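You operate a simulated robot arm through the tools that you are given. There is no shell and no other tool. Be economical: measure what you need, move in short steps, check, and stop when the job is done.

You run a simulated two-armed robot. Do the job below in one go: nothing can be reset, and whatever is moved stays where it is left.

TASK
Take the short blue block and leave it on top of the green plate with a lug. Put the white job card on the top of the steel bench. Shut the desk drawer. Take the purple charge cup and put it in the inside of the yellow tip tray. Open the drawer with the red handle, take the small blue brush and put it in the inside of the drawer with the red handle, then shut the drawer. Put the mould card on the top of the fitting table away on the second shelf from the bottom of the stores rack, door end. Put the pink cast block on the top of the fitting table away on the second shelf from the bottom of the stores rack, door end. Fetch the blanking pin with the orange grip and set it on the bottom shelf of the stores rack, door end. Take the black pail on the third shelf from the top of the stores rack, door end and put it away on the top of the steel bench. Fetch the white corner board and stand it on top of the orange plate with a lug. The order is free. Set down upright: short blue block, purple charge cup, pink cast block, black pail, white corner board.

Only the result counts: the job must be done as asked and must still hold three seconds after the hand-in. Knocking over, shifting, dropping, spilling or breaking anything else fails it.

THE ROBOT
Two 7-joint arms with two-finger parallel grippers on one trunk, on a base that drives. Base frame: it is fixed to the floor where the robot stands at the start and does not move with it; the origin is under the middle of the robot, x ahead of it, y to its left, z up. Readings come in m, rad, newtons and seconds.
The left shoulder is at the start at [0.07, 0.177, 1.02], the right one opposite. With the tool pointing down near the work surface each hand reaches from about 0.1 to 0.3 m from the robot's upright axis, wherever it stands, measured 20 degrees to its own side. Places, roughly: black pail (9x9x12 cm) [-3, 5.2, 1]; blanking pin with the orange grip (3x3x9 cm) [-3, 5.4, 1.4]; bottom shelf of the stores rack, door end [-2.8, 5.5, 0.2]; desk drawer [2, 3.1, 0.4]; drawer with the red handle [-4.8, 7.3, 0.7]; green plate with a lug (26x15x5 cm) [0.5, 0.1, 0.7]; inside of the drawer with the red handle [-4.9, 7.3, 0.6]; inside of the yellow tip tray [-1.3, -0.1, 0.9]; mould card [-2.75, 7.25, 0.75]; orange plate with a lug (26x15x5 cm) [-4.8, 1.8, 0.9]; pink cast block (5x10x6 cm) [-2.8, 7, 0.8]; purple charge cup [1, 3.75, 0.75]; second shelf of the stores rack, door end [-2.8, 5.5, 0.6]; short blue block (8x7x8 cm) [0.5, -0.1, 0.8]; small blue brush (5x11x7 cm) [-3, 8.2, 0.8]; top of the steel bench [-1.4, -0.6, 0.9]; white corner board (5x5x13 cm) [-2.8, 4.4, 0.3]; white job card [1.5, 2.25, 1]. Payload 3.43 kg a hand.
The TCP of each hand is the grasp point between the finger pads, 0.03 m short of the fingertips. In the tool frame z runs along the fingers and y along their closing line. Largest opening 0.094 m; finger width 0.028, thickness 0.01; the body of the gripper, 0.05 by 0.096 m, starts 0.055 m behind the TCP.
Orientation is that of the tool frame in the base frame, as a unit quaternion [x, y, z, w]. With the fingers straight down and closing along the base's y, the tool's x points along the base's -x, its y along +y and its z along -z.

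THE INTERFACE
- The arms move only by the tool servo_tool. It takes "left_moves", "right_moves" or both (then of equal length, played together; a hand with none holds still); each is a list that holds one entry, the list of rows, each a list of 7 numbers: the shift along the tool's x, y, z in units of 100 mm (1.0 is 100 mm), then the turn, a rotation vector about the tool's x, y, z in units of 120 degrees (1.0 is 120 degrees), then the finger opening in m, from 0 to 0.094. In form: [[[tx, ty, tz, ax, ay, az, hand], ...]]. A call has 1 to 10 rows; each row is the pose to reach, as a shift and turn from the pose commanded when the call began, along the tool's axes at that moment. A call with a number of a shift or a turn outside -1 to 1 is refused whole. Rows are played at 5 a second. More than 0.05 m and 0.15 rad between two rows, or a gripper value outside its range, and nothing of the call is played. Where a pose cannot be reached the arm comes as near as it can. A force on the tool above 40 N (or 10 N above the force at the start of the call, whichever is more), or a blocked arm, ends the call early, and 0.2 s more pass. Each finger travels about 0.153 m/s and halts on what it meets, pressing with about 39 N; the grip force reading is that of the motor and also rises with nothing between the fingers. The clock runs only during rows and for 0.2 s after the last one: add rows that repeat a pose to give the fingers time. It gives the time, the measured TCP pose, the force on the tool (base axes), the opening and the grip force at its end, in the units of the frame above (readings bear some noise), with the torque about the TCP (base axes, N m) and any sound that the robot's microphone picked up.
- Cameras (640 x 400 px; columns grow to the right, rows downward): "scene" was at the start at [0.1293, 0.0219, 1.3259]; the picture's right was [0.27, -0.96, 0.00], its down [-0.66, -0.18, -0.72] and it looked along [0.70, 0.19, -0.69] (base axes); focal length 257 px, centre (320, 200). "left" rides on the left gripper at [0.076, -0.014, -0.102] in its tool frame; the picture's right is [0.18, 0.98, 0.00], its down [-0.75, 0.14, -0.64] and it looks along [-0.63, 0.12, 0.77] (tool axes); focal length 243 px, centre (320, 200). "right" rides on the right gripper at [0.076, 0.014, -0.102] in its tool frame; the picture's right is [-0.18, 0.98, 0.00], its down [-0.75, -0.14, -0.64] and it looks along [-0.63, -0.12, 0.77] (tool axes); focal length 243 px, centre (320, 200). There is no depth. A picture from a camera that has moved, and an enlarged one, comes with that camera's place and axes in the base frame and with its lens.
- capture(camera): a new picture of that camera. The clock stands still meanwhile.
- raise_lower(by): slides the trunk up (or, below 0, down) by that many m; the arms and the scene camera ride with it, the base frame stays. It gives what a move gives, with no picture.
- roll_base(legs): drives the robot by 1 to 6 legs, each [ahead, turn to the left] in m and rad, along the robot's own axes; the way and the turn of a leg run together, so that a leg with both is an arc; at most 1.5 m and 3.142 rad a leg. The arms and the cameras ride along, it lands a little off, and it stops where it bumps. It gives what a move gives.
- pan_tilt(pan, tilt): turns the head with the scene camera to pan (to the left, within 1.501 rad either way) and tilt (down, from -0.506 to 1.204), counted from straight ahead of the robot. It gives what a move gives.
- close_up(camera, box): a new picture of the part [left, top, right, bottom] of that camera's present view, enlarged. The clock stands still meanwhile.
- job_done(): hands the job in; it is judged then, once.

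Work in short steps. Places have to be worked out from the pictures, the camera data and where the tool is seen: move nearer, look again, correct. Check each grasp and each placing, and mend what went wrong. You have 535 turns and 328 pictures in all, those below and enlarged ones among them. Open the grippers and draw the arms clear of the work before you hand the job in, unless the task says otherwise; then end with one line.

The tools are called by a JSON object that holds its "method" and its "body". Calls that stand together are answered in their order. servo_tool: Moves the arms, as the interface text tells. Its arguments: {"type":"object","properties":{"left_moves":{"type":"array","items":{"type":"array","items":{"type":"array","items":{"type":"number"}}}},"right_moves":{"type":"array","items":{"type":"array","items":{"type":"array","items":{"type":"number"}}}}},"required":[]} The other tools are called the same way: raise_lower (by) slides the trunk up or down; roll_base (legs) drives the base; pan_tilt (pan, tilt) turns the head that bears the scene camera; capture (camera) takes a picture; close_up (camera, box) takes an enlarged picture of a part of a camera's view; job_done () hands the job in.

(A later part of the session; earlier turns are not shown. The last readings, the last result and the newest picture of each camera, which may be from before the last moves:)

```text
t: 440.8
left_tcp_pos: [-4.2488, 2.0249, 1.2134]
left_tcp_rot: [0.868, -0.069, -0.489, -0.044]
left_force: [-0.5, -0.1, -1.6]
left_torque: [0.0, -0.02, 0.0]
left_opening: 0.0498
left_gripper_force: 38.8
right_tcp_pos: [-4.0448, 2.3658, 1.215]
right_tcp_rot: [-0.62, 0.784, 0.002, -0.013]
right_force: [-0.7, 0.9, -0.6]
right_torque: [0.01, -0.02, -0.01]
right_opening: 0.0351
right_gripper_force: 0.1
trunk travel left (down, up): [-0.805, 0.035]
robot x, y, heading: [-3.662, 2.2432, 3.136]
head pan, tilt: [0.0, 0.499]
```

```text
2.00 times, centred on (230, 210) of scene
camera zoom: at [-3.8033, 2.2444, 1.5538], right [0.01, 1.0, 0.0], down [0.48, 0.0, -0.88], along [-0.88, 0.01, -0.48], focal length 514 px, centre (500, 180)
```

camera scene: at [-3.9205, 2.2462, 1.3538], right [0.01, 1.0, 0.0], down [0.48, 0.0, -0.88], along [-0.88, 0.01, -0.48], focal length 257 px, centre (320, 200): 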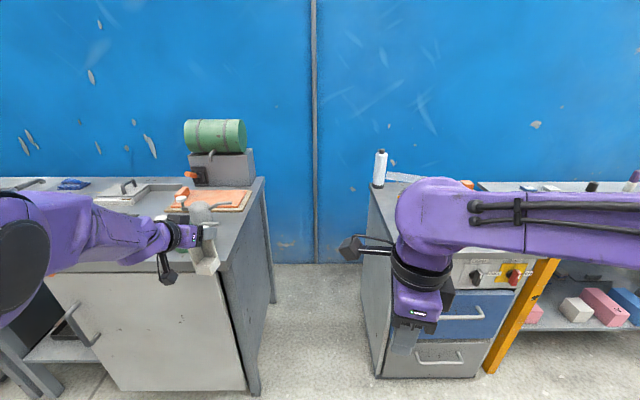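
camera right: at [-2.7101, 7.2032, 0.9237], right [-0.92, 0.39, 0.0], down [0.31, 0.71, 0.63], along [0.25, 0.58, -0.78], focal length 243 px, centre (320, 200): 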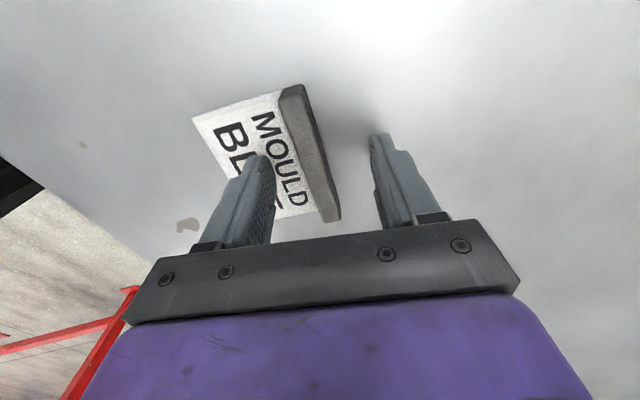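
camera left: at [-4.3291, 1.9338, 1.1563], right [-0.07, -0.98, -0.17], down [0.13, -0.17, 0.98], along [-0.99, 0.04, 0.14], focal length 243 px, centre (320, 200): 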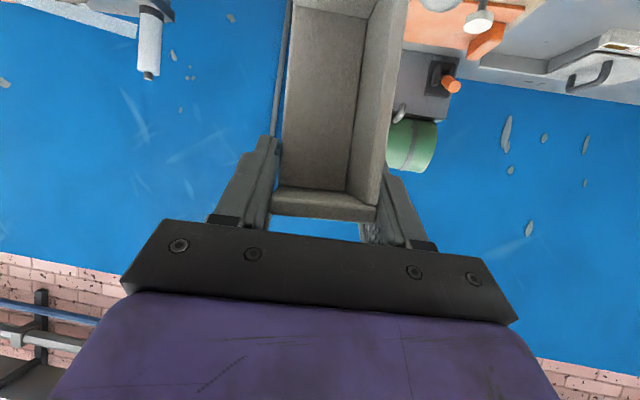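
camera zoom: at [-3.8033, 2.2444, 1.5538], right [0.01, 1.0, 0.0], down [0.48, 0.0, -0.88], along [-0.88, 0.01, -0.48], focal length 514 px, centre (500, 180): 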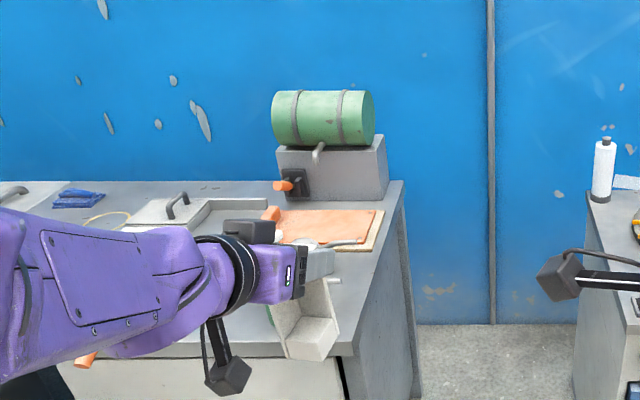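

Plate spans about x -4.84…-4.70, y 1.71…1.97 with its lug at the left end. I drive nearer at this raised height to bring the board above it.

{"method": "roll_base", "body": {"legs": [[0, 0.2], [0.47, 0], [0, -0.2]]}}

{"method": "pan_tilt", "body": {"pan": 0.35, "tilt": 0.65}}

{"method": "capture", "body": {"camera": "scene"}}

```text
t: 445.2
left_tcp_pos: [-4.7185, 1.9355, 1.2134]
left_tcp_rot: [0.868, -0.068, -0.489, -0.043]
left_force: [0.9, 0.2, -1.7]
left_torque: [-0.02, 0.01, 0.01]
left_opening: 0.0498
left_gripper_force: 38.8
right_tcp_pos: [-4.512, 2.2759, 1.2146]
right_tcp_rot: [-0.62, 0.784, 0.001, -0.014]
right_force: [0.7, -1.1, -0.4]
right_torque: [-0.02, -0.04, 0.0]
right_opening: 0.0351
right_gripper_force: 0.0
trunk travel left (down, up): [-0.805, 0.035]
robot x, y, heading: [-4.1339, 2.1545, 3.135]
head pan, tilt: [0.0, 0.499]
```

```text
t: 446.0
left_tcp_pos: [-4.7174, 1.9361, 1.2132]
left_tcp_rot: [0.868, -0.07, -0.489, -0.044]
left_force: [0.3, 1.0, -1.5]
left_torque: [0.0, 0.0, -0.01]
left_opening: 0.0498
left_gripper_force: 38.7
right_tcp_pos: [-4.5136, 2.2764, 1.2152]
right_tcp_rot: [-0.621, 0.784, 0.0, -0.015]
right_force: [-0.5, 0.1, 0.4]
right_torque: [0.04, 0.02, 0.0]
right_opening: 0.0351
right_gripper_force: 0.1
trunk travel left (down, up): [-0.805, 0.035]
robot x, y, heading: [-4.1352, 2.1494, 3.129]
head pan, tilt: [0.351, 0.649]
```

```text
178 pictures are left
camera scene: at [-4.2634, 2.1256, 1.5405], right [-0.33, 0.94, 0.0], down [0.57, 0.2, -0.8], along [-0.75, -0.27, -0.6], focal length 257 px, centre (320, 200)
```

scene: 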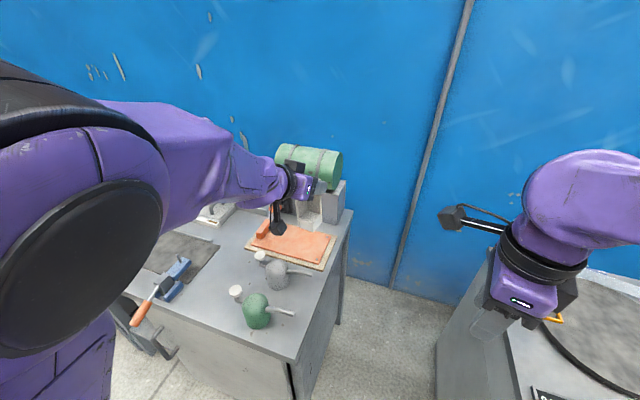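

{"method": "close_up", "body": {"camera": "scene", "box": [200, 140, 380, 340]}}

```text
2.00 times, centred on (290, 240) of scene
camera zoom: at [-4.2634, 2.1256, 1.5405], right [-0.33, 0.94, 0.0], down [0.57, 0.2, -0.8], along [-0.75, -0.27, -0.6], focal length 514 px, centre (380, 120)
```

zoom: 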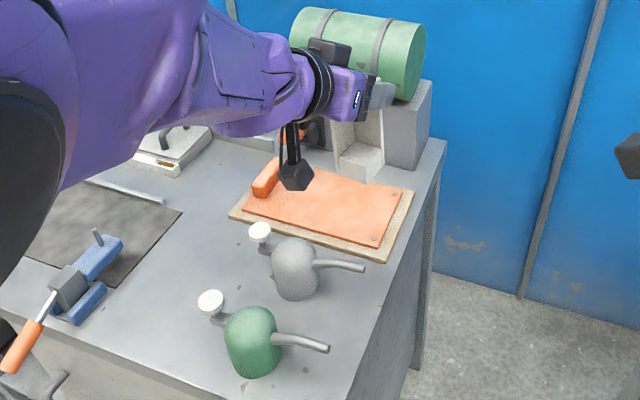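

Triangulating gives the plate top at z≈0.85, spanning x -4.93…-4.79, y 1.675…1.93. I aim the board at about (-4.885, 1.825), behind the grey oil can, moving in at height first.

{"method": "servo_tool", "body": {"left_moves": [[[-0.18, 0.3, 0.25, 0, 0, 0, 0], [-0.36, 0.6, 0.5, 0, 0, 0, 0], [-0.54, 0.85, 0.75, 0, 0, 0, 0], [-0.72, 1.0, 1.0, 0, 0, 0, 0], [-0.72, 1.0, 1.0, 0, 0, 0, 0]]]}}

{"method": "close_up", "body": {"camera": "scene", "box": [200, 140, 380, 340]}}

```text
t: 447.2
left_tcp_pos: [-4.8559, 1.8559, 1.2232]
left_tcp_rot: [0.868, -0.069, -0.49, -0.044]
left_force: [-0.1, 0.4, -0.9]
left_torque: [-0.02, -0.01, 0.03]
left_opening: 0.0498
left_gripper_force: 38.9
right_tcp_pos: [-4.5127, 2.2772, 1.2164]
right_tcp_rot: [-0.62, 0.784, 0.001, -0.014]
right_force: [-0.3, 0.3, 0.5]
right_torque: [0.01, -0.03, -0.02]
right_opening: 0.0349
right_gripper_force: 0.1
trunk travel left (down, up): [-0.805, 0.035]
robot x, y, heading: [-4.1325, 2.1579, 3.131]
head pan, tilt: [0.351, 0.649]
```

```text
2.00 times, centred on (290, 240) of scene
camera zoom: at [-4.2631, 2.1251, 1.5404], right [-0.34, 0.94, 0.0], down [0.57, 0.2, -0.8], along [-0.75, -0.27, -0.6], focal length 514 px, centre (380, 120)
```

zoom: 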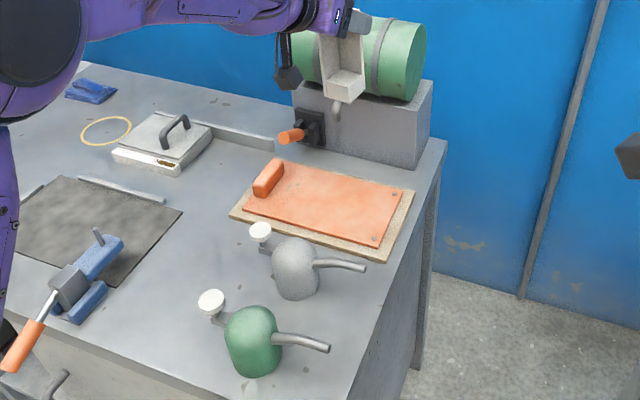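

Good view now. I make the small correction and descend in steps, watching the oil can and the pipe behind.

{"method": "servo_tool", "body": {"left_moves": [[[0.2, 0.17, 0.2, 0, 0, 0, 0], [0.44, 0.34, 0.42, 0, 0, 0, 0], [0.7, 0.34, 0.58, 0, 0, 0, 0], [0.95, 0.34, 0.73, 0, 0, 0, 0], [0.95, 0.34, 0.73, 0, 0, 0, 0]]]}}

{"method": "close_up", "body": {"camera": "scene", "box": [200, 140, 380, 340]}}

```text
t: 448.4
left_tcp_pos: [-4.8769, 1.8259, 1.1052]
left_tcp_rot: [0.868, -0.07, -0.489, -0.044]
left_force: [0.0, -0.7, -1.3]
left_torque: [-0.03, 0.0, 0.0]
left_opening: 0.0496
left_gripper_force: 38.5
right_tcp_pos: [-4.5131, 2.2761, 1.2153]
right_tcp_rot: [-0.62, 0.784, 0.002, -0.014]
right_force: [-0.6, -0.8, 0.3]
right_torque: [-0.03, 0.01, 0.0]
right_opening: 0.0351
right_gripper_force: 0.1
trunk travel left (down, up): [-0.805, 0.035]
robot x, y, heading: [-4.133, 2.155, 3.133]
head pan, tilt: [0.351, 0.649]
```

```text
2.00 times, centred on (290, 240) of scene
camera zoom: at [-4.2636, 2.1246, 1.5404], right [-0.34, 0.94, 0.0], down [0.57, 0.2, -0.8], along [-0.75, -0.27, -0.6], focal length 514 px, centre (380, 120)
```

zoom: 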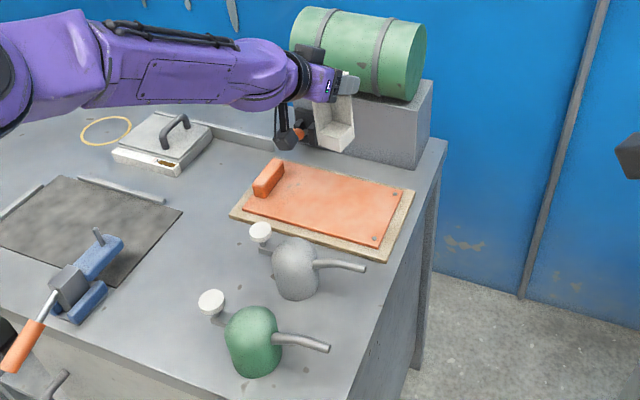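

Alignment looks right. Descending to contact.

{"method": "servo_tool", "body": {"left_moves": [[[0.34, 0, 0.2, 0, 0, 0, 0], [0.68, 0, 0.41, 0, 0, 0, 0], [0.85, 0, 0.51, 0, 0, 0, 0], [0.94, 0, 0.57, 0, 0, 0, 0], [1.0, 0, 0.61, 0, 0, 0, 0]]]}}

{"method": "close_up", "body": {"camera": "scene", "box": [200, 140, 380, 340]}}

```text
t: 449.6
left_tcp_pos: [-4.8745, 1.8264, 0.9855]
left_tcp_rot: [0.869, -0.069, -0.489, -0.043]
left_force: [-0.2, -0.8, -0.9]
left_torque: [0.06, 0.0, -0.01]
left_opening: 0.0496
left_gripper_force: 39.3
right_tcp_pos: [-4.5134, 2.2759, 1.2144]
right_tcp_rot: [-0.62, 0.784, 0.001, -0.014]
right_force: [-0.2, 1.0, 0.0]
right_torque: [-0.02, 0.04, 0.01]
right_opening: 0.0351
right_gripper_force: 0.1
trunk travel left (down, up): [-0.805, 0.035]
robot x, y, heading: [-4.1307, 2.1562, 3.129]
head pan, tilt: [0.351, 0.649]
```

```text
2.00 times, centred on (290, 240) of scene
camera zoom: at [-4.2636, 2.1246, 1.5404], right [-0.34, 0.94, 0.0], down [0.57, 0.2, -0.8], along [-0.75, -0.27, -0.6], focal length 514 px, centre (380, 120)
```

zoom: 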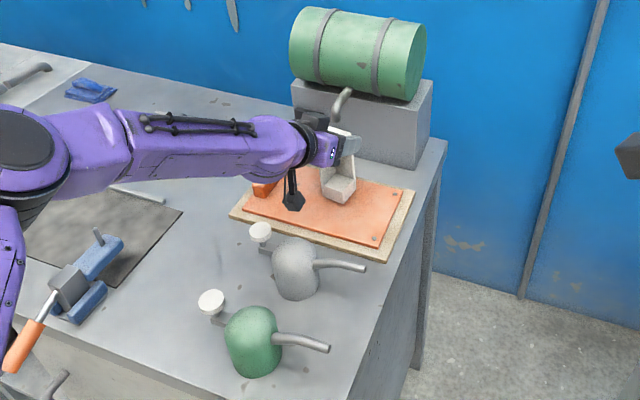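

Almost down. Slow final descent with force check.

{"method": "servo_tool", "body": {"left_moves": [[[0.04, 0, 0.025, 0, 0, 0, 0], [0.08, 0, 0.05, 0, 0, 0, 0], [0.12, 0, 0.075, 0, 0, 0, 0], [0.16, 0, 0.1, 0, 0, 0, 0], [0.2, 0, 0.12, 0, 0, 0, 0], [0.24, 0, 0.145, 0, 0, 0, 0]]]}}

{"method": "close_up", "body": {"camera": "scene", "box": [230, 170, 350, 290]}}

```text
t: 451.0
left_tcp_pos: [-4.8719, 1.8297, 0.965]
left_tcp_rot: [0.866, -0.071, -0.493, -0.043]
left_force: [-1.3, 4.1, 32.8]
left_torque: [-0.35, -0.49, 0.0]
left_opening: 0.0498
left_gripper_force: 39.0
right_tcp_pos: [-4.5075, 2.2801, 1.2162]
right_tcp_rot: [-0.62, 0.784, 0.001, -0.016]
right_force: [0.5, 0.4, -0.1]
right_torque: [0.03, -0.02, 0.05]
right_opening: 0.0351
right_gripper_force: 0.0
trunk travel left (down, up): [-0.805, 0.035]
robot x, y, heading: [-4.1287, 2.156, 3.134]
head pan, tilt: [0.351, 0.649]
```

```text
3.33 times, centred on (290, 230) of scene
camera zoom: at [-4.2564, 2.1299, 1.5413], right [-0.34, 0.94, 0.0], down [0.57, 0.2, -0.8], along [-0.75, -0.27, -0.6], focal length 856 px, centre (420, 100)
```

zoom: 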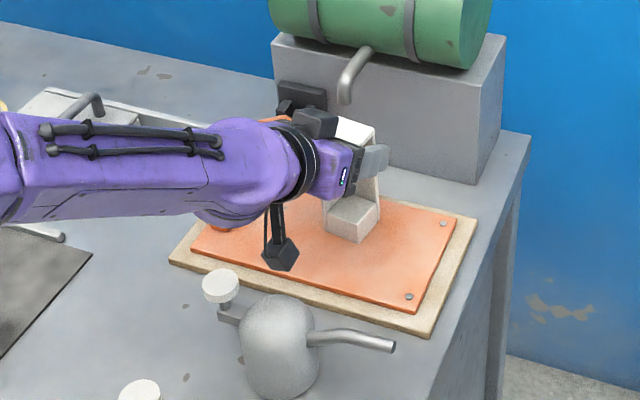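

Standing on the plate. I relax 4 mm, open, and withdraw straight back along the fingers.

{"method": "servo_tool", "body": {"left_moves": [[[-0.05, 0, -0.03, 0, 0, 0, 0.0], [-0.05, 0, -0.03, 0, 0, 0, 0.07], [-0.05, 0, -0.03, 0, 0, 0, 0.094], [-0.05, 0, -0.03, 0, 0, 0, 0.094], [-0.05, 0, -0.25, 0, 0, 0, 0.094], [-0.05, 0, -0.5, 0, 0, 0, 0.094], [-0.05, 0, -0.8, 0, 0, 0, 0.094], [-0.05, 0, -1.0, 0, 0, 0, 0.094]]]}}

{"method": "close_up", "body": {"camera": "scene", "box": [230, 170, 350, 290]}}

```text
t: 452.8
left_tcp_pos: [-4.7885, 1.8142, 1.0131]
left_tcp_rot: [0.868, -0.069, -0.49, -0.044]
left_force: [-0.7, -0.5, 0.4]
left_torque: [0.01, -0.04, 0.02]
left_opening: 0.0937
left_gripper_force: 0.1
right_tcp_pos: [-4.5126, 2.2765, 1.2162]
right_tcp_rot: [-0.621, 0.784, 0.001, -0.014]
right_force: [0.0, -0.3, 0.2]
right_torque: [-0.04, 0.04, -0.02]
right_opening: 0.035
right_gripper_force: 0.1
trunk travel left (down, up): [-0.805, 0.035]
robot x, y, heading: [-4.1318, 2.1561, 3.133]
head pan, tilt: [0.351, 0.649]
```

```text
3.33 times, centred on (290, 230) of scene
camera zoom: at [-4.2623, 2.125, 1.5405], right [-0.34, 0.94, 0.0], down [0.57, 0.2, -0.8], along [-0.75, -0.27, -0.6], focal length 856 px, centre (420, 100)
```

zoom: 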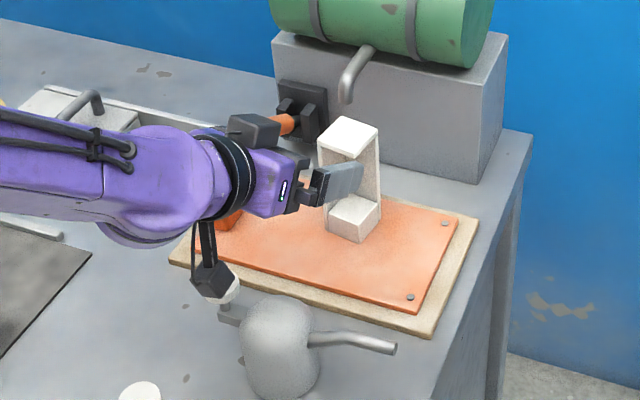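

The board stands on the plate. I raise the hand straight up clear of the oil can, then back off with the base.

{"method": "servo_tool", "body": {"left_moves": [[[-0.3, 0, -0.18, 0, 0, 0, 0.094], [-0.6, 0, -0.36, 0, 0, 0, 0.094], [-0.86, 0, -0.52, 0, 0, 0, 0.094], [-1.0, 0, -0.8, 0, 0, 0, 0.094]]]}}

{"method": "roll_base", "body": {"legs": [[-0.4, 0]]}}

{"method": "capture", "body": {"camera": "scene"}}

```text
t: 453.8
left_tcp_pos: [-4.7751, 1.8122, 1.143]
left_tcp_rot: [0.868, -0.069, -0.49, -0.044]
left_force: [1.1, -0.5, 0.0]
left_torque: [-0.03, -0.07, 0.02]
left_opening: 0.0938
left_gripper_force: 0.0
right_tcp_pos: [-4.5113, 2.2773, 1.2157]
right_tcp_rot: [-0.621, 0.784, 0.001, -0.014]
right_force: [0.4, 0.0, -0.4]
right_torque: [0.0, 0.0, 0.0]
right_opening: 0.0348
right_gripper_force: 0.0
trunk travel left (down, up): [-0.805, 0.035]
robot x, y, heading: [-4.1317, 2.1511, 3.135]
head pan, tilt: [0.351, 0.649]
```

```text
t: 456.3
left_tcp_pos: [-4.3819, 1.8073, 1.1393]
left_tcp_rot: [0.869, -0.07, -0.488, -0.044]
left_force: [0.0, -0.4, -0.4]
left_torque: [-0.02, -0.02, 0.05]
left_opening: 0.094
left_gripper_force: 0.1
right_tcp_pos: [-4.1209, 2.2725, 1.2156]
right_tcp_rot: [-0.62, 0.785, 0.001, -0.013]
right_force: [-0.2, -0.2, -0.2]
right_torque: [0.01, 0.02, 0.0]
right_opening: 0.035
right_gripper_force: 0.1
trunk travel left (down, up): [-0.805, 0.035]
robot x, y, heading: [-3.7398, 2.1497, 3.135]
head pan, tilt: [0.351, 0.649]
```

```text
171 pictures are left
camera scene: at [-3.8708, 2.1213, 1.5403], right [-0.34, 0.94, 0.0], down [0.57, 0.2, -0.8], along [-0.75, -0.27, -0.61], focal length 257 px, centre (320, 200)
```

scene: 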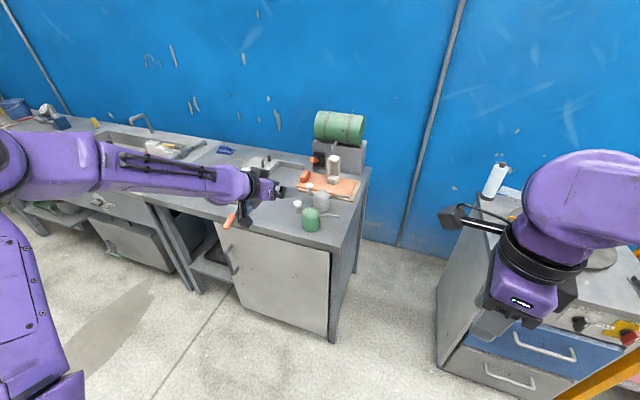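

The corner board is placed. I bring the left hand back to vertical and near, then drive north behind the rack.

{"method": "servo_tool", "body": {"left_moves": [[[0, 0, -0.1, 0, 0.07, 0, 0.094], [0, 0, -0.2, 0, 0.14, 0, 0.094], [0, 0, -0.3, 0, 0.21, 0, 0.094], [0, 0, -0.4, 0, 0.28, 0, 0.094], [0, 0, -0.5, 0, 0.35, 0, 0.094], [0, 0, -0.6, 0, 0.42, 0, 0.094], [0, 0, -0.7, 0, 0.49, 0, 0.094], [0, 0, -0.7, 0, 0.49, 0, 0.094]]]}}

{"method": "roll_base", "body": {"legs": [[0, -1.56], [1.5, 0], [1.5, 0]]}}

{"method": "pan_tilt", "body": {"pan": -0.7, "tilt": 0.25}}

{"method": "capture", "body": {"camera": "scene"}}

```text
t: 458.1
left_tcp_pos: [-4.3192, 1.7971, 1.1764]
left_tcp_rot: [0.997, -0.082, 0.0, -0.005]
left_force: [0.0, -0.3, -0.1]
left_torque: [0.02, -0.02, 0.01]
left_opening: 0.0938
left_gripper_force: 0.0
right_tcp_pos: [-4.1187, 2.2715, 1.2149]
right_tcp_rot: [-0.621, 0.784, 0.001, -0.014]
right_force: [0.0, -0.1, 0.1]
right_torque: [-0.03, -0.01, 0.01]
right_opening: 0.035
right_gripper_force: 0.0
trunk travel left (down, up): [-0.805, 0.035]
robot x, y, heading: [-3.738, 2.148, 3.134]
head pan, tilt: [0.351, 0.649]
```

```text
t: 476.3
left_tcp_pos: [-4.0366, 5.7253, 1.1764]
left_tcp_rot: [-0.634, 0.773, -0.003, 0.003]
left_force: [0.5, 0.8, 1.1]
left_torque: [-0.01, -0.01, 0.03]
left_opening: 0.0939
left_gripper_force: 0.1
right_tcp_pos: [-3.5672, 5.5067, 1.2149]
right_tcp_rot: [0.132, 0.991, 0.01, -0.008]
right_force: [-0.4, 0.1, 0.1]
right_torque: [0.01, 0.04, 0.04]
right_opening: 0.0349
right_gripper_force: 0.0
trunk travel left (down, up): [-0.805, 0.035]
robot x, y, heading: [-3.7022, 5.129, 1.528]
head pan, tilt: [0.351, 0.649]
```

```text
t: 477.6
left_tcp_pos: [-4.0361, 5.7263, 1.1755]
left_tcp_rot: [-0.633, 0.774, -0.004, 0.003]
left_force: [-0.1, -0.5, 0.5]
left_torque: [0.0, 0.01, -0.03]
left_opening: 0.0938
left_gripper_force: 0.0
right_tcp_pos: [-3.5669, 5.5078, 1.2152]
right_tcp_rot: [0.132, 0.991, 0.01, -0.008]
right_force: [-0.7, -0.7, -0.2]
right_torque: [-0.02, 0.0, -0.02]
right_opening: 0.0354
right_gripper_force: 0.0
trunk travel left (down, up): [-0.805, 0.035]
robot x, y, heading: [-3.706, 5.1323, 1.528]
head pan, tilt: [-0.7, 0.25]
```

```text
170 pictures are left
camera scene: at [-3.6379, 5.2488, 1.5769], right [0.74, -0.68, 0.0], down [-0.17, -0.18, -0.97], along [0.65, 0.71, -0.25], focal length 257 px, centre (320, 200)
```

scene: 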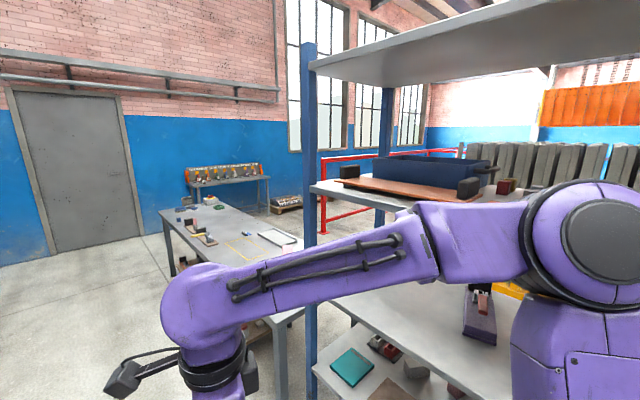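

I retract the left hand and turn to face the rack from behind.

{"method": "servo_tool", "body": {"left_moves": [[[0.3, 0, 0.1, 0, 0, 0, 0.094], [0.6, 0, 0.2, 0, 0, 0, 0.094], [0.9, 0, 0.3, 0, 0, 0, 0.094], [1.0, 0, 0.4, 0, 0, 0, 0.094]]]}}

{"method": "roll_base", "body": {"legs": [[0, -1.5]]}}

{"method": "pan_tilt", "body": {"pan": 0.2, "tilt": 0.3}}

{"method": "capture", "body": {"camera": "scene"}}

```text
t: 478.6
left_tcp_pos: [-4.0569, 5.6256, 1.1333]
left_tcp_rot: [-0.634, 0.773, -0.003, 0.004]
left_force: [0.1, -0.3, 0.3]
left_torque: [0.01, -0.03, 0.02]
left_opening: 0.094
left_gripper_force: 0.0
right_tcp_pos: [-3.5675, 5.5075, 1.2155]
right_tcp_rot: [0.132, 0.991, 0.011, -0.008]
right_force: [-0.5, -0.2, 0.6]
right_torque: [0.02, 0.01, -0.03]
right_opening: 0.035
right_gripper_force: 0.1
trunk travel left (down, up): [-0.805, 0.035]
robot x, y, heading: [-3.7018, 5.1279, 1.526]
head pan, tilt: [-0.7, 0.25]
```

```text
t: 482.6
left_tcp_pos: [-3.2373, 5.5229, 1.1326]
left_tcp_rot: [0.058, 0.998, -0.004, 0.0]
left_force: [-0.8, -0.5, -0.3]
left_torque: [-0.01, 0.03, 0.0]
left_opening: 0.094
left_gripper_force: 0.1
right_tcp_pos: [-3.3157, 5.0264, 1.2145]
right_tcp_rot: [0.769, 0.639, 0.013, 0.001]
right_force: [-0.1, 0.0, -0.2]
right_torque: [0.0, -0.01, 0.04]
right_opening: 0.0347
right_gripper_force: 0.0
trunk travel left (down, up): [-0.805, 0.035]
robot x, y, heading: [-3.7022, 5.1294, 0.043]
head pan, tilt: [-0.7, 0.25]
```

```text
t: 483.8
left_tcp_pos: [-3.2362, 5.5214, 1.1327]
left_tcp_rot: [0.057, 0.998, -0.003, 0.001]
left_force: [-0.4, 0.6, 0.2]
left_torque: [0.0, 0.0, 0.01]
left_opening: 0.0942
left_gripper_force: 0.1
right_tcp_pos: [-3.3166, 5.0257, 1.2144]
right_tcp_rot: [0.769, 0.639, 0.014, 0.001]
right_force: [0.3, 0.3, -0.3]
right_torque: [-0.01, -0.02, -0.01]
right_opening: 0.035
right_gripper_force: 0.1
trunk travel left (down, up): [-0.805, 0.035]
robot x, y, heading: [-3.7026, 5.1314, 0.041]
head pan, tilt: [0.201, 0.3]
```

```text
169 pictures are left
camera scene: at [-3.5622, 5.154, 1.5722], right [0.24, -0.97, 0.0], down [-0.29, -0.07, -0.96], along [0.93, 0.23, -0.3], focal length 257 px, centre (320, 200)
```

scene: 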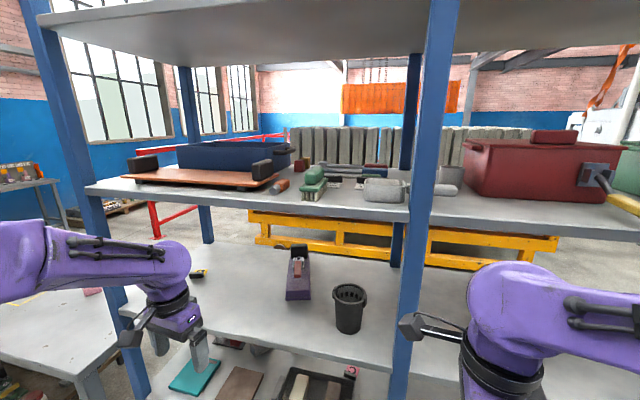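

Excellent: from behind, the pin and pail are close to the rear edge. Let me enlarge both.

{"method": "close_up", "body": {"camera": "scene", "box": [220, 140, 440, 240]}}

{"method": "close_up", "body": {"camera": "scene", "box": [240, 230, 440, 360]}}

```text
2.91 times, centred on (330, 190) of scene
camera zoom: at [-3.5622, 5.154, 1.5722], right [0.24, -0.97, 0.0], down [-0.29, -0.07, -0.96], along [0.93, 0.23, -0.3], focal length 747 px, centre (291, 229)
```

zoom: 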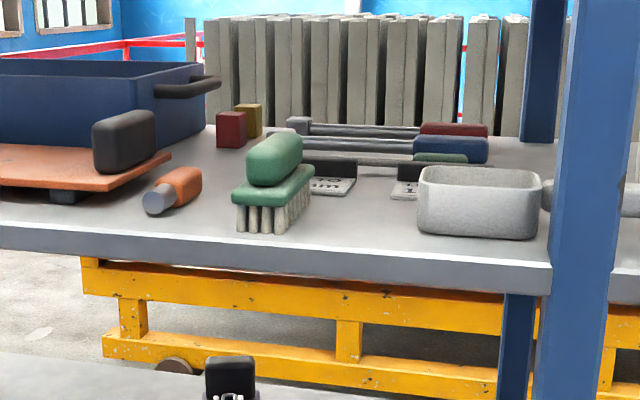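

```text
3.08 times, centred on (340, 295) of scene
camera zoom: at [-3.5622, 5.154, 1.5722], right [0.24, -0.97, 0.0], down [-0.29, -0.07, -0.96], along [0.93, 0.23, -0.3], focal length 790 px, centre (258, -92)
```

zoom: 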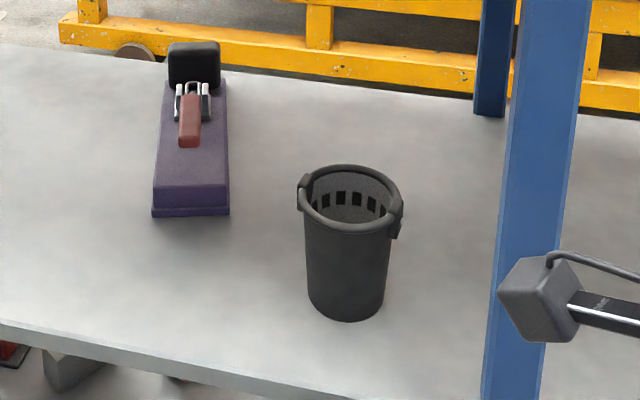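

The pin lies with its shank toward this side, centre about (-2.985, 5.407), with ~3 cm gaps either side. I pitch the left hand to 45°, straighten its yaw, and raise it.

{"method": "servo_tool", "body": {"left_moves": [[[0, -0.2, -0.2, 0, 0, -0.027, 0.05], [0, -0.4, -0.5, 0, 0, -0.054, 0.05], [0, -0.7, -0.7, 0, 0, -0.054, 0.05], [0, -1.0, -0.9, 0, 0, -0.054, 0.05], [0, -1.0, -1.0, 0, 0, -0.054, 0.05]]]}}

{"method": "servo_tool", "body": {"left_moves": [[[0.0, 0, -0.2, 0, -0.065, 0, 0.05], [0.0, 0, -0.4, 0, -0.13, 0, 0.05], [0.0, 0, -0.6, 0, -0.19, 0, 0.05], [0.0, 0, -0.8, 0, -0.25, 0, 0.05], [0.0, 0, -1.0, 0, -0.31, 0, 0.05], [0.0, 0, -1.0, 0, -0.375, 0, 0.05], [0.0, 0, -1.0, 0, -0.375, 0, 0.05]]]}}

{"method": "capture", "body": {"camera": "scene"}}

```text
t: 485.0
left_tcp_pos: [-3.2487, 5.4234, 1.2334]
left_tcp_rot: [0.001, 1.0, -0.005, 0.0]
left_force: [-0.5, 0.8, -0.1]
left_torque: [0.0, -0.03, 0.0]
left_opening: 0.0498
left_gripper_force: 0.0
right_tcp_pos: [-3.3154, 5.0258, 1.2158]
right_tcp_rot: [0.769, 0.639, 0.013, 0.001]
right_force: [-0.5, 0.0, 0.0]
right_torque: [0.02, -0.02, 0.01]
right_opening: 0.0351
right_gripper_force: 0.1
trunk travel left (down, up): [-0.805, 0.035]
robot x, y, heading: [-3.7046, 5.1285, 0.044]
head pan, tilt: [0.201, 0.3]
```

```text
t: 486.6
left_tcp_pos: [-3.1722, 5.493, 1.3273]
left_tcp_rot: [-0.005, 0.923, -0.009, 0.385]
left_force: [0.6, -1.4, 0.9]
left_torque: [-0.02, 0.02, 0.0]
left_opening: 0.0499
left_gripper_force: 0.1
left hand out of reach, approached as far as the arm can: row 1, 2, 3, 4, 5, 6, 7
right_tcp_pos: [-3.315, 5.0256, 1.215]
right_tcp_rot: [0.769, 0.64, 0.014, 0.0]
right_force: [0.4, -0.2, 0.1]
right_torque: [-0.02, -0.01, -0.01]
right_opening: 0.035
right_gripper_force: 0.1
trunk travel left (down, up): [-0.805, 0.035]
robot x, y, heading: [-3.7021, 5.1265, 0.04]
head pan, tilt: [0.201, 0.3]
```

```text
166 pictures are left
camera scene: at [-3.5623, 5.1529, 1.5722], right [0.24, -0.97, 0.0], down [-0.29, -0.07, -0.96], along [0.93, 0.23, -0.3], focal length 257 px, centre (320, 200)
```

scene: 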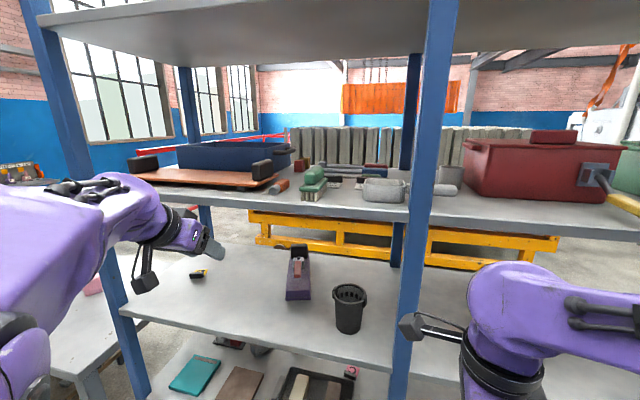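

I raise the hand to shelf height in front of the rear edge.

{"method": "servo_tool", "body": {"left_moves": [[[-0.33, -0.05, -0.1, 0, 0, 0, 0.05], [-0.66, -0.1, -0.2, 0, 0, 0, 0.05], [-1.0, -0.15, -0.3, 0, 0, 0, 0.05], [-1.0, -0.15, -0.3, 0, 0, 0, 0.05]]]}}

{"method": "servo_tool", "body": {"left_moves": [[[-0.33, 0, -0.1, 0, 0, 0, 0.05], [-0.66, 0, -0.2, 0, 0, 0, 0.05], [-1.0, 0, -0.3, 0, 0, 0, 0.05], [-1.0, 0, -0.3, 0, 0, 0, 0.05]]]}}

{"method": "capture", "body": {"camera": "scene"}}

```text
t: 487.6
left_tcp_pos: [-3.1204, 5.4744, 1.4195]
left_tcp_rot: [-0.001, 0.924, -0.004, 0.383]
left_force: [-0.2, 0.5, 0.6]
left_torque: [-0.02, 0.0, 0.0]
left_opening: 0.05
left_gripper_force: 0.0
right_tcp_pos: [-3.3151, 5.0267, 1.215]
right_tcp_rot: [0.769, 0.639, 0.014, 0.001]
right_force: [1.0, -0.4, 0.1]
right_torque: [-0.02, 0.05, 0.02]
right_opening: 0.035
right_gripper_force: 0.1
trunk travel left (down, up): [-0.805, 0.035]
robot x, y, heading: [-3.7033, 5.134, 0.038]
head pan, tilt: [0.201, 0.3]
```

```text
t: 488.6
left_tcp_pos: [-3.071, 5.473, 1.5096]
left_tcp_rot: [-0.001, 0.924, -0.005, 0.382]
left_force: [0.3, 0.0, -0.4]
left_torque: [-0.01, 0.01, 0.01]
left_opening: 0.05
left_gripper_force: 0.1
right_tcp_pos: [-3.3164, 5.0264, 1.2161]
right_tcp_rot: [0.769, 0.639, 0.013, 0.001]
right_force: [-0.5, 0.4, 0.8]
right_torque: [-0.03, 0.0, 0.01]
right_opening: 0.0351
right_gripper_force: 0.1
trunk travel left (down, up): [-0.805, 0.035]
robot x, y, heading: [-3.7027, 5.1337, 0.038]
head pan, tilt: [0.201, 0.3]
```

```text
165 pictures are left
camera scene: at [-3.5626, 5.1541, 1.5722], right [0.24, -0.97, 0.0], down [-0.29, -0.07, -0.96], along [0.93, 0.23, -0.3], focal length 257 px, centre (320, 200)
```

scene: 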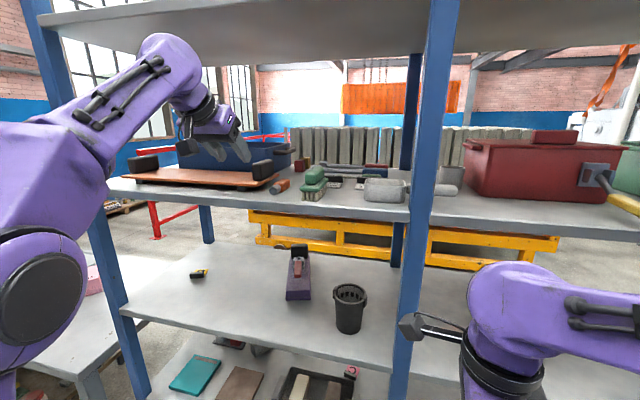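

Shift 6.6 cm toward the pin's line, then view with the hand camera.

{"method": "servo_tool", "body": {"left_moves": [[[0, -0.3, 0, 0, 0, 0, 0.05], [0, -0.66, 0, 0, 0, 0, 0.05], [0, -0.66, 0, 0, 0, 0, 0.05]]]}}

{"method": "capture", "body": {"camera": "left"}}

{"method": "close_up", "body": {"camera": "scene", "box": [130, 80, 390, 230]}}

```text
t: 489.4
left_tcp_pos: [-3.0712, 5.4056, 1.5088]
left_tcp_rot: [-0.001, 0.924, -0.005, 0.383]
left_force: [0.5, 0.6, 0.1]
left_torque: [-0.01, -0.01, -0.02]
left_opening: 0.0498
left_gripper_force: 0.1
right_tcp_pos: [-3.3142, 5.0271, 1.2158]
right_tcp_rot: [0.769, 0.639, 0.014, 0.002]
right_force: [1.1, -0.7, 0.2]
right_torque: [0.0, -0.03, -0.01]
right_opening: 0.0349
right_gripper_force: 0.0
trunk travel left (down, up): [-0.805, 0.035]
robot x, y, heading: [-3.7032, 5.1299, 0.039]
head pan, tilt: [0.201, 0.3]
```

```text
164 pictures are left
camera left: at [-3.1966, 5.3919, 1.5274], right [-0.13, 0.98, -0.14], down [0.08, 0.15, 0.99], along [0.99, 0.12, -0.1], focal length 243 px, centre (320, 200)
```

left: 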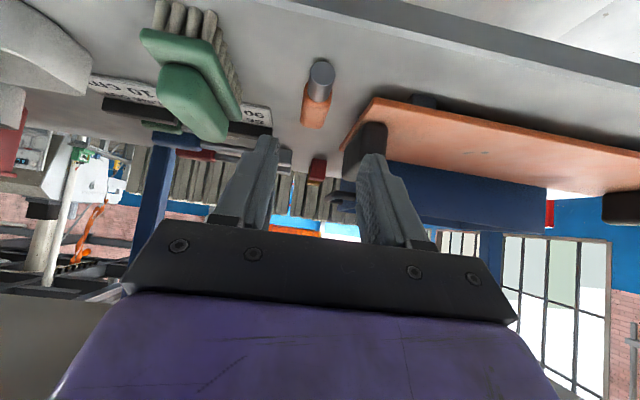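

```text
2.46 times, centred on (260, 155) of scene
camera zoom: at [-3.5622, 5.1554, 1.5722], right [0.24, -0.97, 0.0], down [-0.29, -0.07, -0.96], along [0.93, 0.23, -0.3], focal length 632 px, centre (468, 311)
```

zoom: 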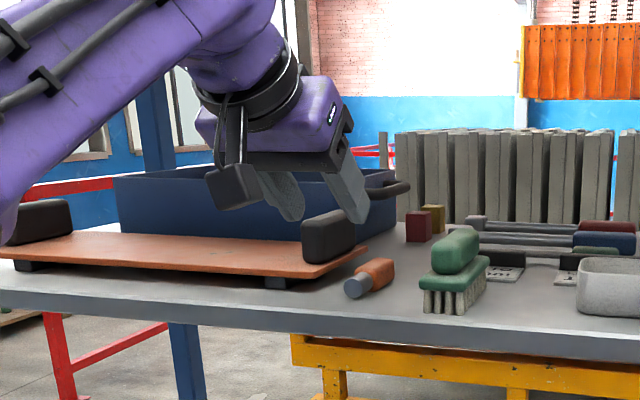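

Pin centre y≈5.402, plate edge y≈5.446, brush edge 5.34; the fingers at 5 cm opening fit. Approach is straight along the tool axis; first 7 cm.

{"method": "servo_tool", "body": {"left_moves": [[[0, -0.03, 0.3, 0, 0, 0, 0.05], [0, -0.04, 0.55, 0, 0, 0, 0.05], [0.02, -0.04, 0.72, 0, 0, 0, 0.05], [0.02, -0.04, 0.72, 0, 0, 0, 0.05]]]}}

{"method": "capture", "body": {"camera": "left"}}

{"method": "close_up", "body": {"camera": "scene", "box": [180, 120, 340, 220]}}

```text
t: 490.4
left_tcp_pos: [-3.0233, 5.4026, 1.4582]
left_tcp_rot: [-0.001, 0.924, -0.005, 0.383]
left_force: [0.7, -0.7, -0.8]
left_torque: [-0.04, 0.0, 0.01]
left_opening: 0.0498
left_gripper_force: 0.2
right_tcp_pos: [-3.317, 5.025, 1.2156]
right_tcp_rot: [0.769, 0.639, 0.014, 0.001]
right_force: [0.3, 0.8, 0.2]
right_torque: [-0.02, -0.04, 0.01]
right_opening: 0.0349
right_gripper_force: 0.0
trunk travel left (down, up): [-0.805, 0.035]
robot x, y, heading: [-3.7012, 5.1303, 0.041]
head pan, tilt: [0.201, 0.3]
```

```text
162 pictures are left
camera left: at [-3.1485, 5.3883, 1.4764], right [-0.13, 0.98, -0.14], down [0.08, 0.15, 0.99], along [0.99, 0.12, -0.1], focal length 243 px, centre (320, 200)
```

left: 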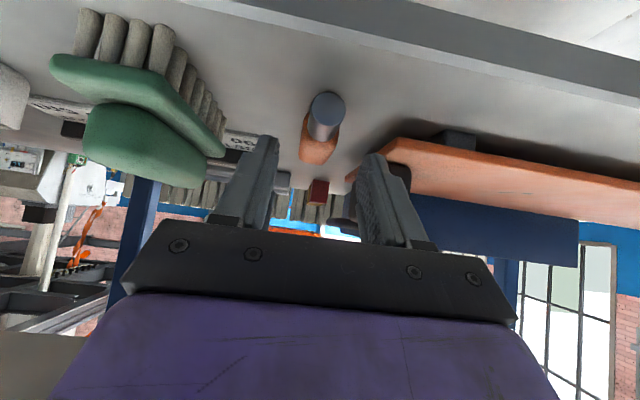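

```text
4.00 times, centred on (260, 170) of scene
camera zoom: at [-3.5625, 5.1534, 1.5722], right [0.24, -0.97, 0.0], down [-0.29, -0.07, -0.96], along [0.93, 0.23, -0.3], focal length 1028 px, centre (560, 320)
```

zoom: 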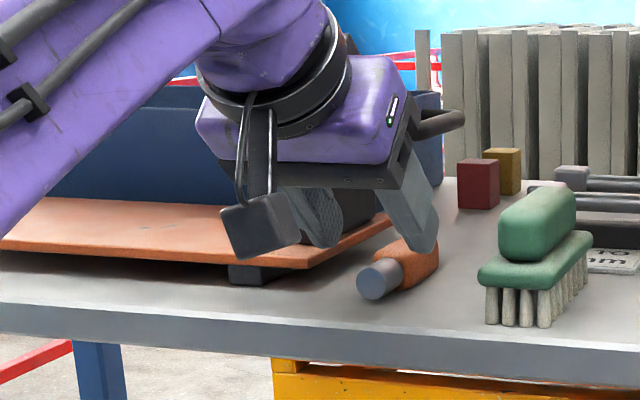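

Clear by ~1.5 cm on both sides. I advance the last 3.4 cm and close.

{"method": "servo_tool", "body": {"left_moves": [[[0, 0, 0.12, 0, 0, 0, 0.05], [0, 0, 0.24, 0, 0, 0, 0.05], [0, 0, 0.34, 0, 0, 0, 0.05], [0, 0, 0.34, 0, 0, 0, 0.03], [0, 0, 0.34, 0, 0, 0, 0.015], [0, 0, 0.34, 0, 0, 0, 0.0], [0, 0, 0.34, 0, 0, 0, 0.0]]]}}

{"method": "close_up", "body": {"camera": "scene", "box": [180, 120, 340, 220]}}

```text
t: 492.0
left_tcp_pos: [-2.9978, 5.4035, 1.4353]
left_tcp_rot: [0.0, 0.924, -0.005, 0.382]
left_force: [0.3, -0.2, 0.7]
left_torque: [0.01, -0.02, 0.0]
left_opening: 0.0249
left_gripper_force: 38.9
right_tcp_pos: [-3.3142, 5.0259, 1.215]
right_tcp_rot: [0.769, 0.639, 0.013, 0.001]
right_force: [0.0, 0.0, -0.5]
right_torque: [0.02, 0.0, -0.04]
right_opening: 0.0349
right_gripper_force: 0.1
trunk travel left (down, up): [-0.805, 0.035]
robot x, y, heading: [-3.7007, 5.127, 0.041]
head pan, tilt: [0.201, 0.3]
```

```text
4.00 times, centred on (260, 170) of scene
camera zoom: at [-3.5622, 5.154, 1.5722], right [0.24, -0.97, 0.0], down [-0.29, -0.07, -0.96], along [0.93, 0.23, -0.3], focal length 1028 px, centre (560, 320)
```

zoom: 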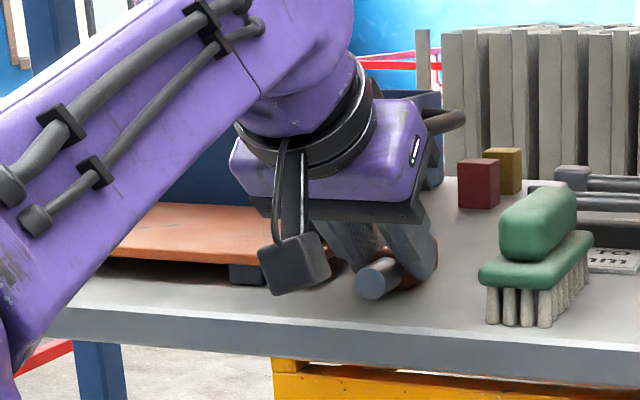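

Grip on the pin (25 mm). I withdraw along the approach line (up and back).

{"method": "servo_tool", "body": {"left_moves": [[[-0.1, 0, -0.2, 0, 0, 0, 0], [-0.1, 0, -0.5, 0, 0, 0, 0], [-0.1, 0, -0.9, 0, 0, 0, 0], [-0.1, 0, -1.0, 0, 0, 0, 0]]]}}

{"method": "roll_base", "body": {"legs": [[-0.2, 0]]}}

{"method": "capture", "body": {"camera": "scene"}}

```text
t: 493.0
left_tcp_pos: [-3.0603, 5.4045, 1.5125]
left_tcp_rot: [-0.001, 0.924, -0.004, 0.382]
left_force: [-0.2, -0.4, -0.5]
left_torque: [-0.02, 0.01, 0.01]
left_opening: 0.0251
left_gripper_force: 39.2
right_tcp_pos: [-3.314, 5.026, 1.2149]
right_tcp_rot: [0.769, 0.639, 0.013, 0.001]
right_force: [0.2, 0.1, -0.7]
right_torque: [0.0, 0.01, 0.0]
right_opening: 0.0349
right_gripper_force: 0.1
trunk travel left (down, up): [-0.805, 0.035]
robot x, y, heading: [-3.7025, 5.1331, 0.043]
head pan, tilt: [0.201, 0.3]
```

```text
t: 494.6
left_tcp_pos: [-3.252, 5.3946, 1.511]
left_tcp_rot: [0.001, 0.925, -0.006, 0.381]
left_force: [0.7, 0.1, -1.8]
left_torque: [0.01, 0.04, -0.01]
left_opening: 0.0249
left_gripper_force: 39.4
right_tcp_pos: [-3.51, 5.0182, 1.2124]
right_tcp_rot: [0.77, 0.638, 0.012, 0.0]
right_force: [0.5, 0.0, 0.7]
right_torque: [-0.03, 0.04, -0.02]
right_opening: 0.035
right_gripper_force: 0.0
trunk travel left (down, up): [-0.805, 0.035]
robot x, y, heading: [-3.9001, 5.1214, 0.042]
head pan, tilt: [0.201, 0.3]
```

```text
159 pictures are left
camera scene: at [-3.7553, 5.1462, 1.5717], right [0.24, -0.97, 0.0], down [-0.29, -0.07, -0.95], along [0.93, 0.23, -0.3], focal length 257 px, centre (320, 200)
```

scene: 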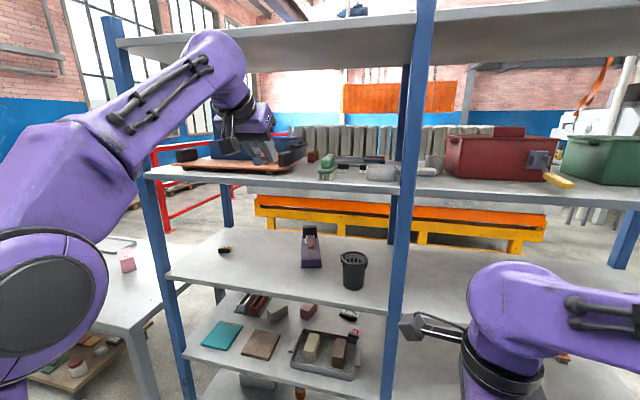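

The pin is held and nothing else moved. I lower the arm, then the trunk, to bottom-shelf height outside the rack.

{"method": "servo_tool", "body": {"left_moves": [[[0.25, -0.1, 0.25, 0, 0, 0, 0], [0.5, -0.2, 0.5, 0, 0, 0, 0], [0.75, -0.3, 0.75, 0, 0, 0, 0], [1.0, -0.4, 1.0, 0, 0, 0, 0]]]}}

{"method": "servo_tool", "body": {"left_moves": [[[0.25, -0.1, 0.25, 0, 0, 0, 0], [0.5, -0.2, 0.5, 0, 0, 0, 0], [0.75, -0.3, 0.75, 0, 0, 0, 0], [1.0, -0.4, 1.0, 0, 0, 0, 0]]]}}

{"method": "servo_tool", "body": {"left_moves": [[[0.25, 0, 0.25, 0, 0, 0, 0], [0.5, 0, 0.5, 0, 0, 0, 0], [0.75, 0, 0.75, 0, 0, 0, 0], [1.0, 0, 1.0, 0, 0, 0, 0]]]}}

{"method": "raise_lower", "body": {"by": -0.4}}

{"method": "raise_lower", "body": {"by": -0.38}}

{"method": "pan_tilt", "body": {"pan": 0.2, "tilt": 0.4}}

{"method": "capture", "body": {"camera": "scene"}}

```text
t: 495.6
left_tcp_pos: [-3.2551, 5.3524, 1.3711]
left_tcp_rot: [0.0, 0.924, -0.005, 0.383]
left_force: [-0.1, 0.2, -0.2]
left_torque: [0.01, 0.01, 0.02]
left_opening: 0.0252
left_gripper_force: 38.8
right_tcp_pos: [-3.5126, 5.0167, 1.2159]
right_tcp_rot: [0.77, 0.638, 0.013, -0.001]
right_force: [0.3, -0.3, 0.2]
right_torque: [0.0, 0.01, 0.01]
right_opening: 0.035
right_gripper_force: 0.1
trunk travel left (down, up): [-0.805, 0.035]
robot x, y, heading: [-3.9002, 5.1205, 0.038]
head pan, tilt: [0.201, 0.3]
```

```text
t: 496.6
left_tcp_pos: [-3.2585, 5.3097, 1.2306]
left_tcp_rot: [-0.001, 0.924, -0.004, 0.383]
left_force: [-0.2, -0.4, -0.8]
left_torque: [-0.01, 0.05, -0.05]
left_opening: 0.0251
left_gripper_force: 39.0
right_tcp_pos: [-3.5131, 5.0171, 1.2148]
right_tcp_rot: [0.77, 0.638, 0.013, 0.001]
right_force: [0.2, 0.0, -0.3]
right_torque: [0.02, 0.02, -0.02]
right_opening: 0.0351
right_gripper_force: 0.0
trunk travel left (down, up): [-0.805, 0.035]
robot x, y, heading: [-3.9007, 5.1181, 0.038]
head pan, tilt: [0.201, 0.3]
```

```text
t: 497.6
left_tcp_pos: [-3.2567, 5.3081, 1.0874]
left_tcp_rot: [0.001, 0.924, -0.005, 0.382]
left_force: [-0.3, -0.5, -1.0]
left_torque: [-0.01, 0.04, 0.0]
left_opening: 0.025
left_gripper_force: 38.9
right_tcp_pos: [-3.5108, 5.0173, 1.2153]
right_tcp_rot: [0.77, 0.638, 0.013, 0.001]
right_force: [-0.2, 0.6, -0.3]
right_torque: [0.03, -0.01, -0.01]
right_opening: 0.0349
right_gripper_force: 0.1
trunk travel left (down, up): [-0.805, 0.035]
robot x, y, heading: [-3.8971, 5.1203, 0.037]
head pan, tilt: [0.201, 0.3]
```

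```text
t: 501.4
left_tcp_pos: [-3.2581, 5.3087, 0.6872]
left_tcp_rot: [0.0, 0.924, -0.004, 0.382]
left_force: [-0.1, 1.0, -1.1]
left_torque: [0.0, 0.02, 0.02]
left_opening: 0.0248
left_gripper_force: 38.8
right_tcp_pos: [-3.5129, 5.0165, 0.8149]
right_tcp_rot: [0.77, 0.638, 0.014, 0.002]
right_force: [1.0, 1.1, 0.4]
right_torque: [-0.01, -0.01, 0.02]
right_opening: 0.035
right_gripper_force: 0.0
trunk travel left (down, up): [-0.405, 0.435]
robot x, y, heading: [-3.9045, 5.125, 0.038]
head pan, tilt: [0.201, 0.3]
```

```text
t: 505.1
left_tcp_pos: [-3.2573, 5.3074, 0.3084]
left_tcp_rot: [0.0, 0.924, -0.004, 0.382]
left_force: [-0.3, -0.1, -0.5]
left_torque: [-0.01, 0.02, 0.02]
left_opening: 0.0252
left_gripper_force: 39.7
right_tcp_pos: [-3.5129, 5.0176, 0.4348]
right_tcp_rot: [0.77, 0.638, 0.013, 0.001]
right_force: [0.0, 0.1, -0.1]
right_torque: [-0.03, 0.03, 0.01]
right_opening: 0.0348
right_gripper_force: 0.1
trunk travel left (down, up): [-0.025, 0.815]
robot x, y, heading: [-3.8996, 5.12, 0.041]
head pan, tilt: [0.201, 0.3]
```

```text
t: 505.8
left_tcp_pos: [-3.2573, 5.3085, 0.3079]
left_tcp_rot: [0.0, 0.924, -0.004, 0.382]
left_force: [0.2, -1.1, -1.1]
left_torque: [-0.03, 0.06, 0.02]
left_opening: 0.0248
left_gripper_force: 38.6
right_tcp_pos: [-3.5123, 5.0182, 0.4347]
right_tcp_rot: [0.77, 0.638, 0.013, 0.0]
right_force: [-0.5, 0.1, -1.0]
right_torque: [0.0, -0.03, -0.01]
right_opening: 0.035
right_gripper_force: 0.1
trunk travel left (down, up): [-0.025, 0.815]
robot x, y, heading: [-3.8965, 5.1209, 0.036]
head pan, tilt: [0.201, 0.4]
```

```text
158 pictures are left
camera scene: at [-3.7601, 5.1457, 0.7829], right [0.24, -0.97, 0.0], down [-0.38, -0.09, -0.92], along [0.9, 0.22, -0.39], focal length 257 px, centre (320, 200)
```

scene: 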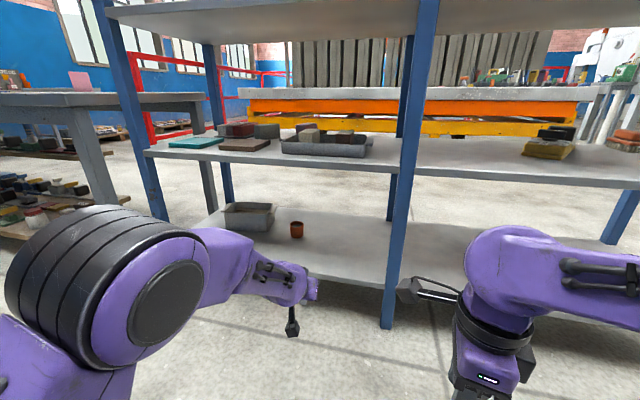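

I drive 0.17 m in, then extend and lower the pin on the bottom shelf near (-2.94, 5.29).

{"method": "roll_base", "body": {"legs": [[0.17, 0]]}}

{"method": "servo_tool", "body": {"left_moves": [[[-0.2, 0, 0.22, 0, 0, 0, 0], [-0.4, 0, 0.44, 0, 0, 0, 0], [-0.6, 0, 0.66, 0, 0, 0, 0], [-0.75, 0, 0.85, 0, 0, 0, 0], [-0.75, 0, 0.85, 0, 0, 0, 0]]]}}

{"method": "capture", "body": {"camera": "scene"}}

```text
t: 507.2
left_tcp_pos: [-3.0821, 5.313, 0.3065]
left_tcp_rot: [0.002, 0.924, -0.005, 0.383]
left_force: [0.6, 0.6, -0.9]
left_torque: [0.0, 0.03, 0.01]
left_opening: 0.0253
left_gripper_force: 38.8
right_tcp_pos: [-3.3385, 5.0238, 0.4354]
right_tcp_rot: [0.771, 0.637, 0.013, 0.001]
right_force: [-0.5, 0.1, 0.8]
right_torque: [-0.02, 0.0, 0.02]
right_opening: 0.0351
right_gripper_force: 0.1
trunk travel left (down, up): [-0.025, 0.815]
robot x, y, heading: [-3.7268, 5.1279, 0.031]
head pan, tilt: [0.201, 0.4]
```

```text
t: 508.4
left_tcp_pos: [-2.9705, 5.3087, 0.2981]
left_tcp_rot: [0.002, 0.924, -0.005, 0.381]
left_force: [1.2, -0.2, -1.4]
left_torque: [0.01, 0.02, -0.01]
left_opening: 0.025
left_gripper_force: 39.0
right_tcp_pos: [-3.3384, 5.0226, 0.434]
right_tcp_rot: [0.77, 0.638, 0.012, 0.001]
right_force: [-0.4, 0.6, 0.4]
right_torque: [0.03, 0.02, -0.04]
right_opening: 0.0349
right_gripper_force: 0.1
trunk travel left (down, up): [-0.025, 0.815]
robot x, y, heading: [-3.7198, 5.1279, 0.039]
head pan, tilt: [0.201, 0.4]
```

```text
157 pictures are left
camera scene: at [-3.5848, 5.1517, 0.7829], right [0.23, -0.97, 0.0], down [-0.38, -0.09, -0.92], along [0.9, 0.22, -0.39], focal length 257 px, centre (320, 200)
```

scene: 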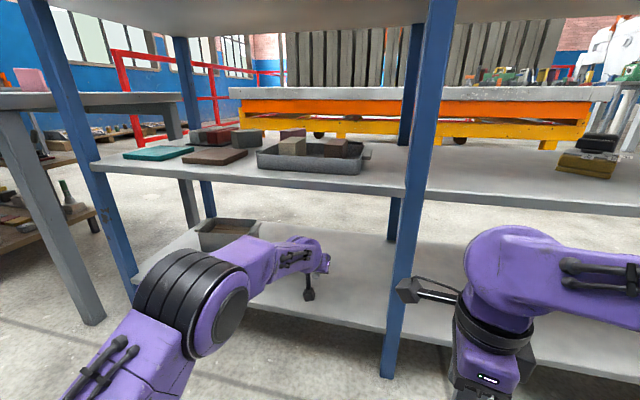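

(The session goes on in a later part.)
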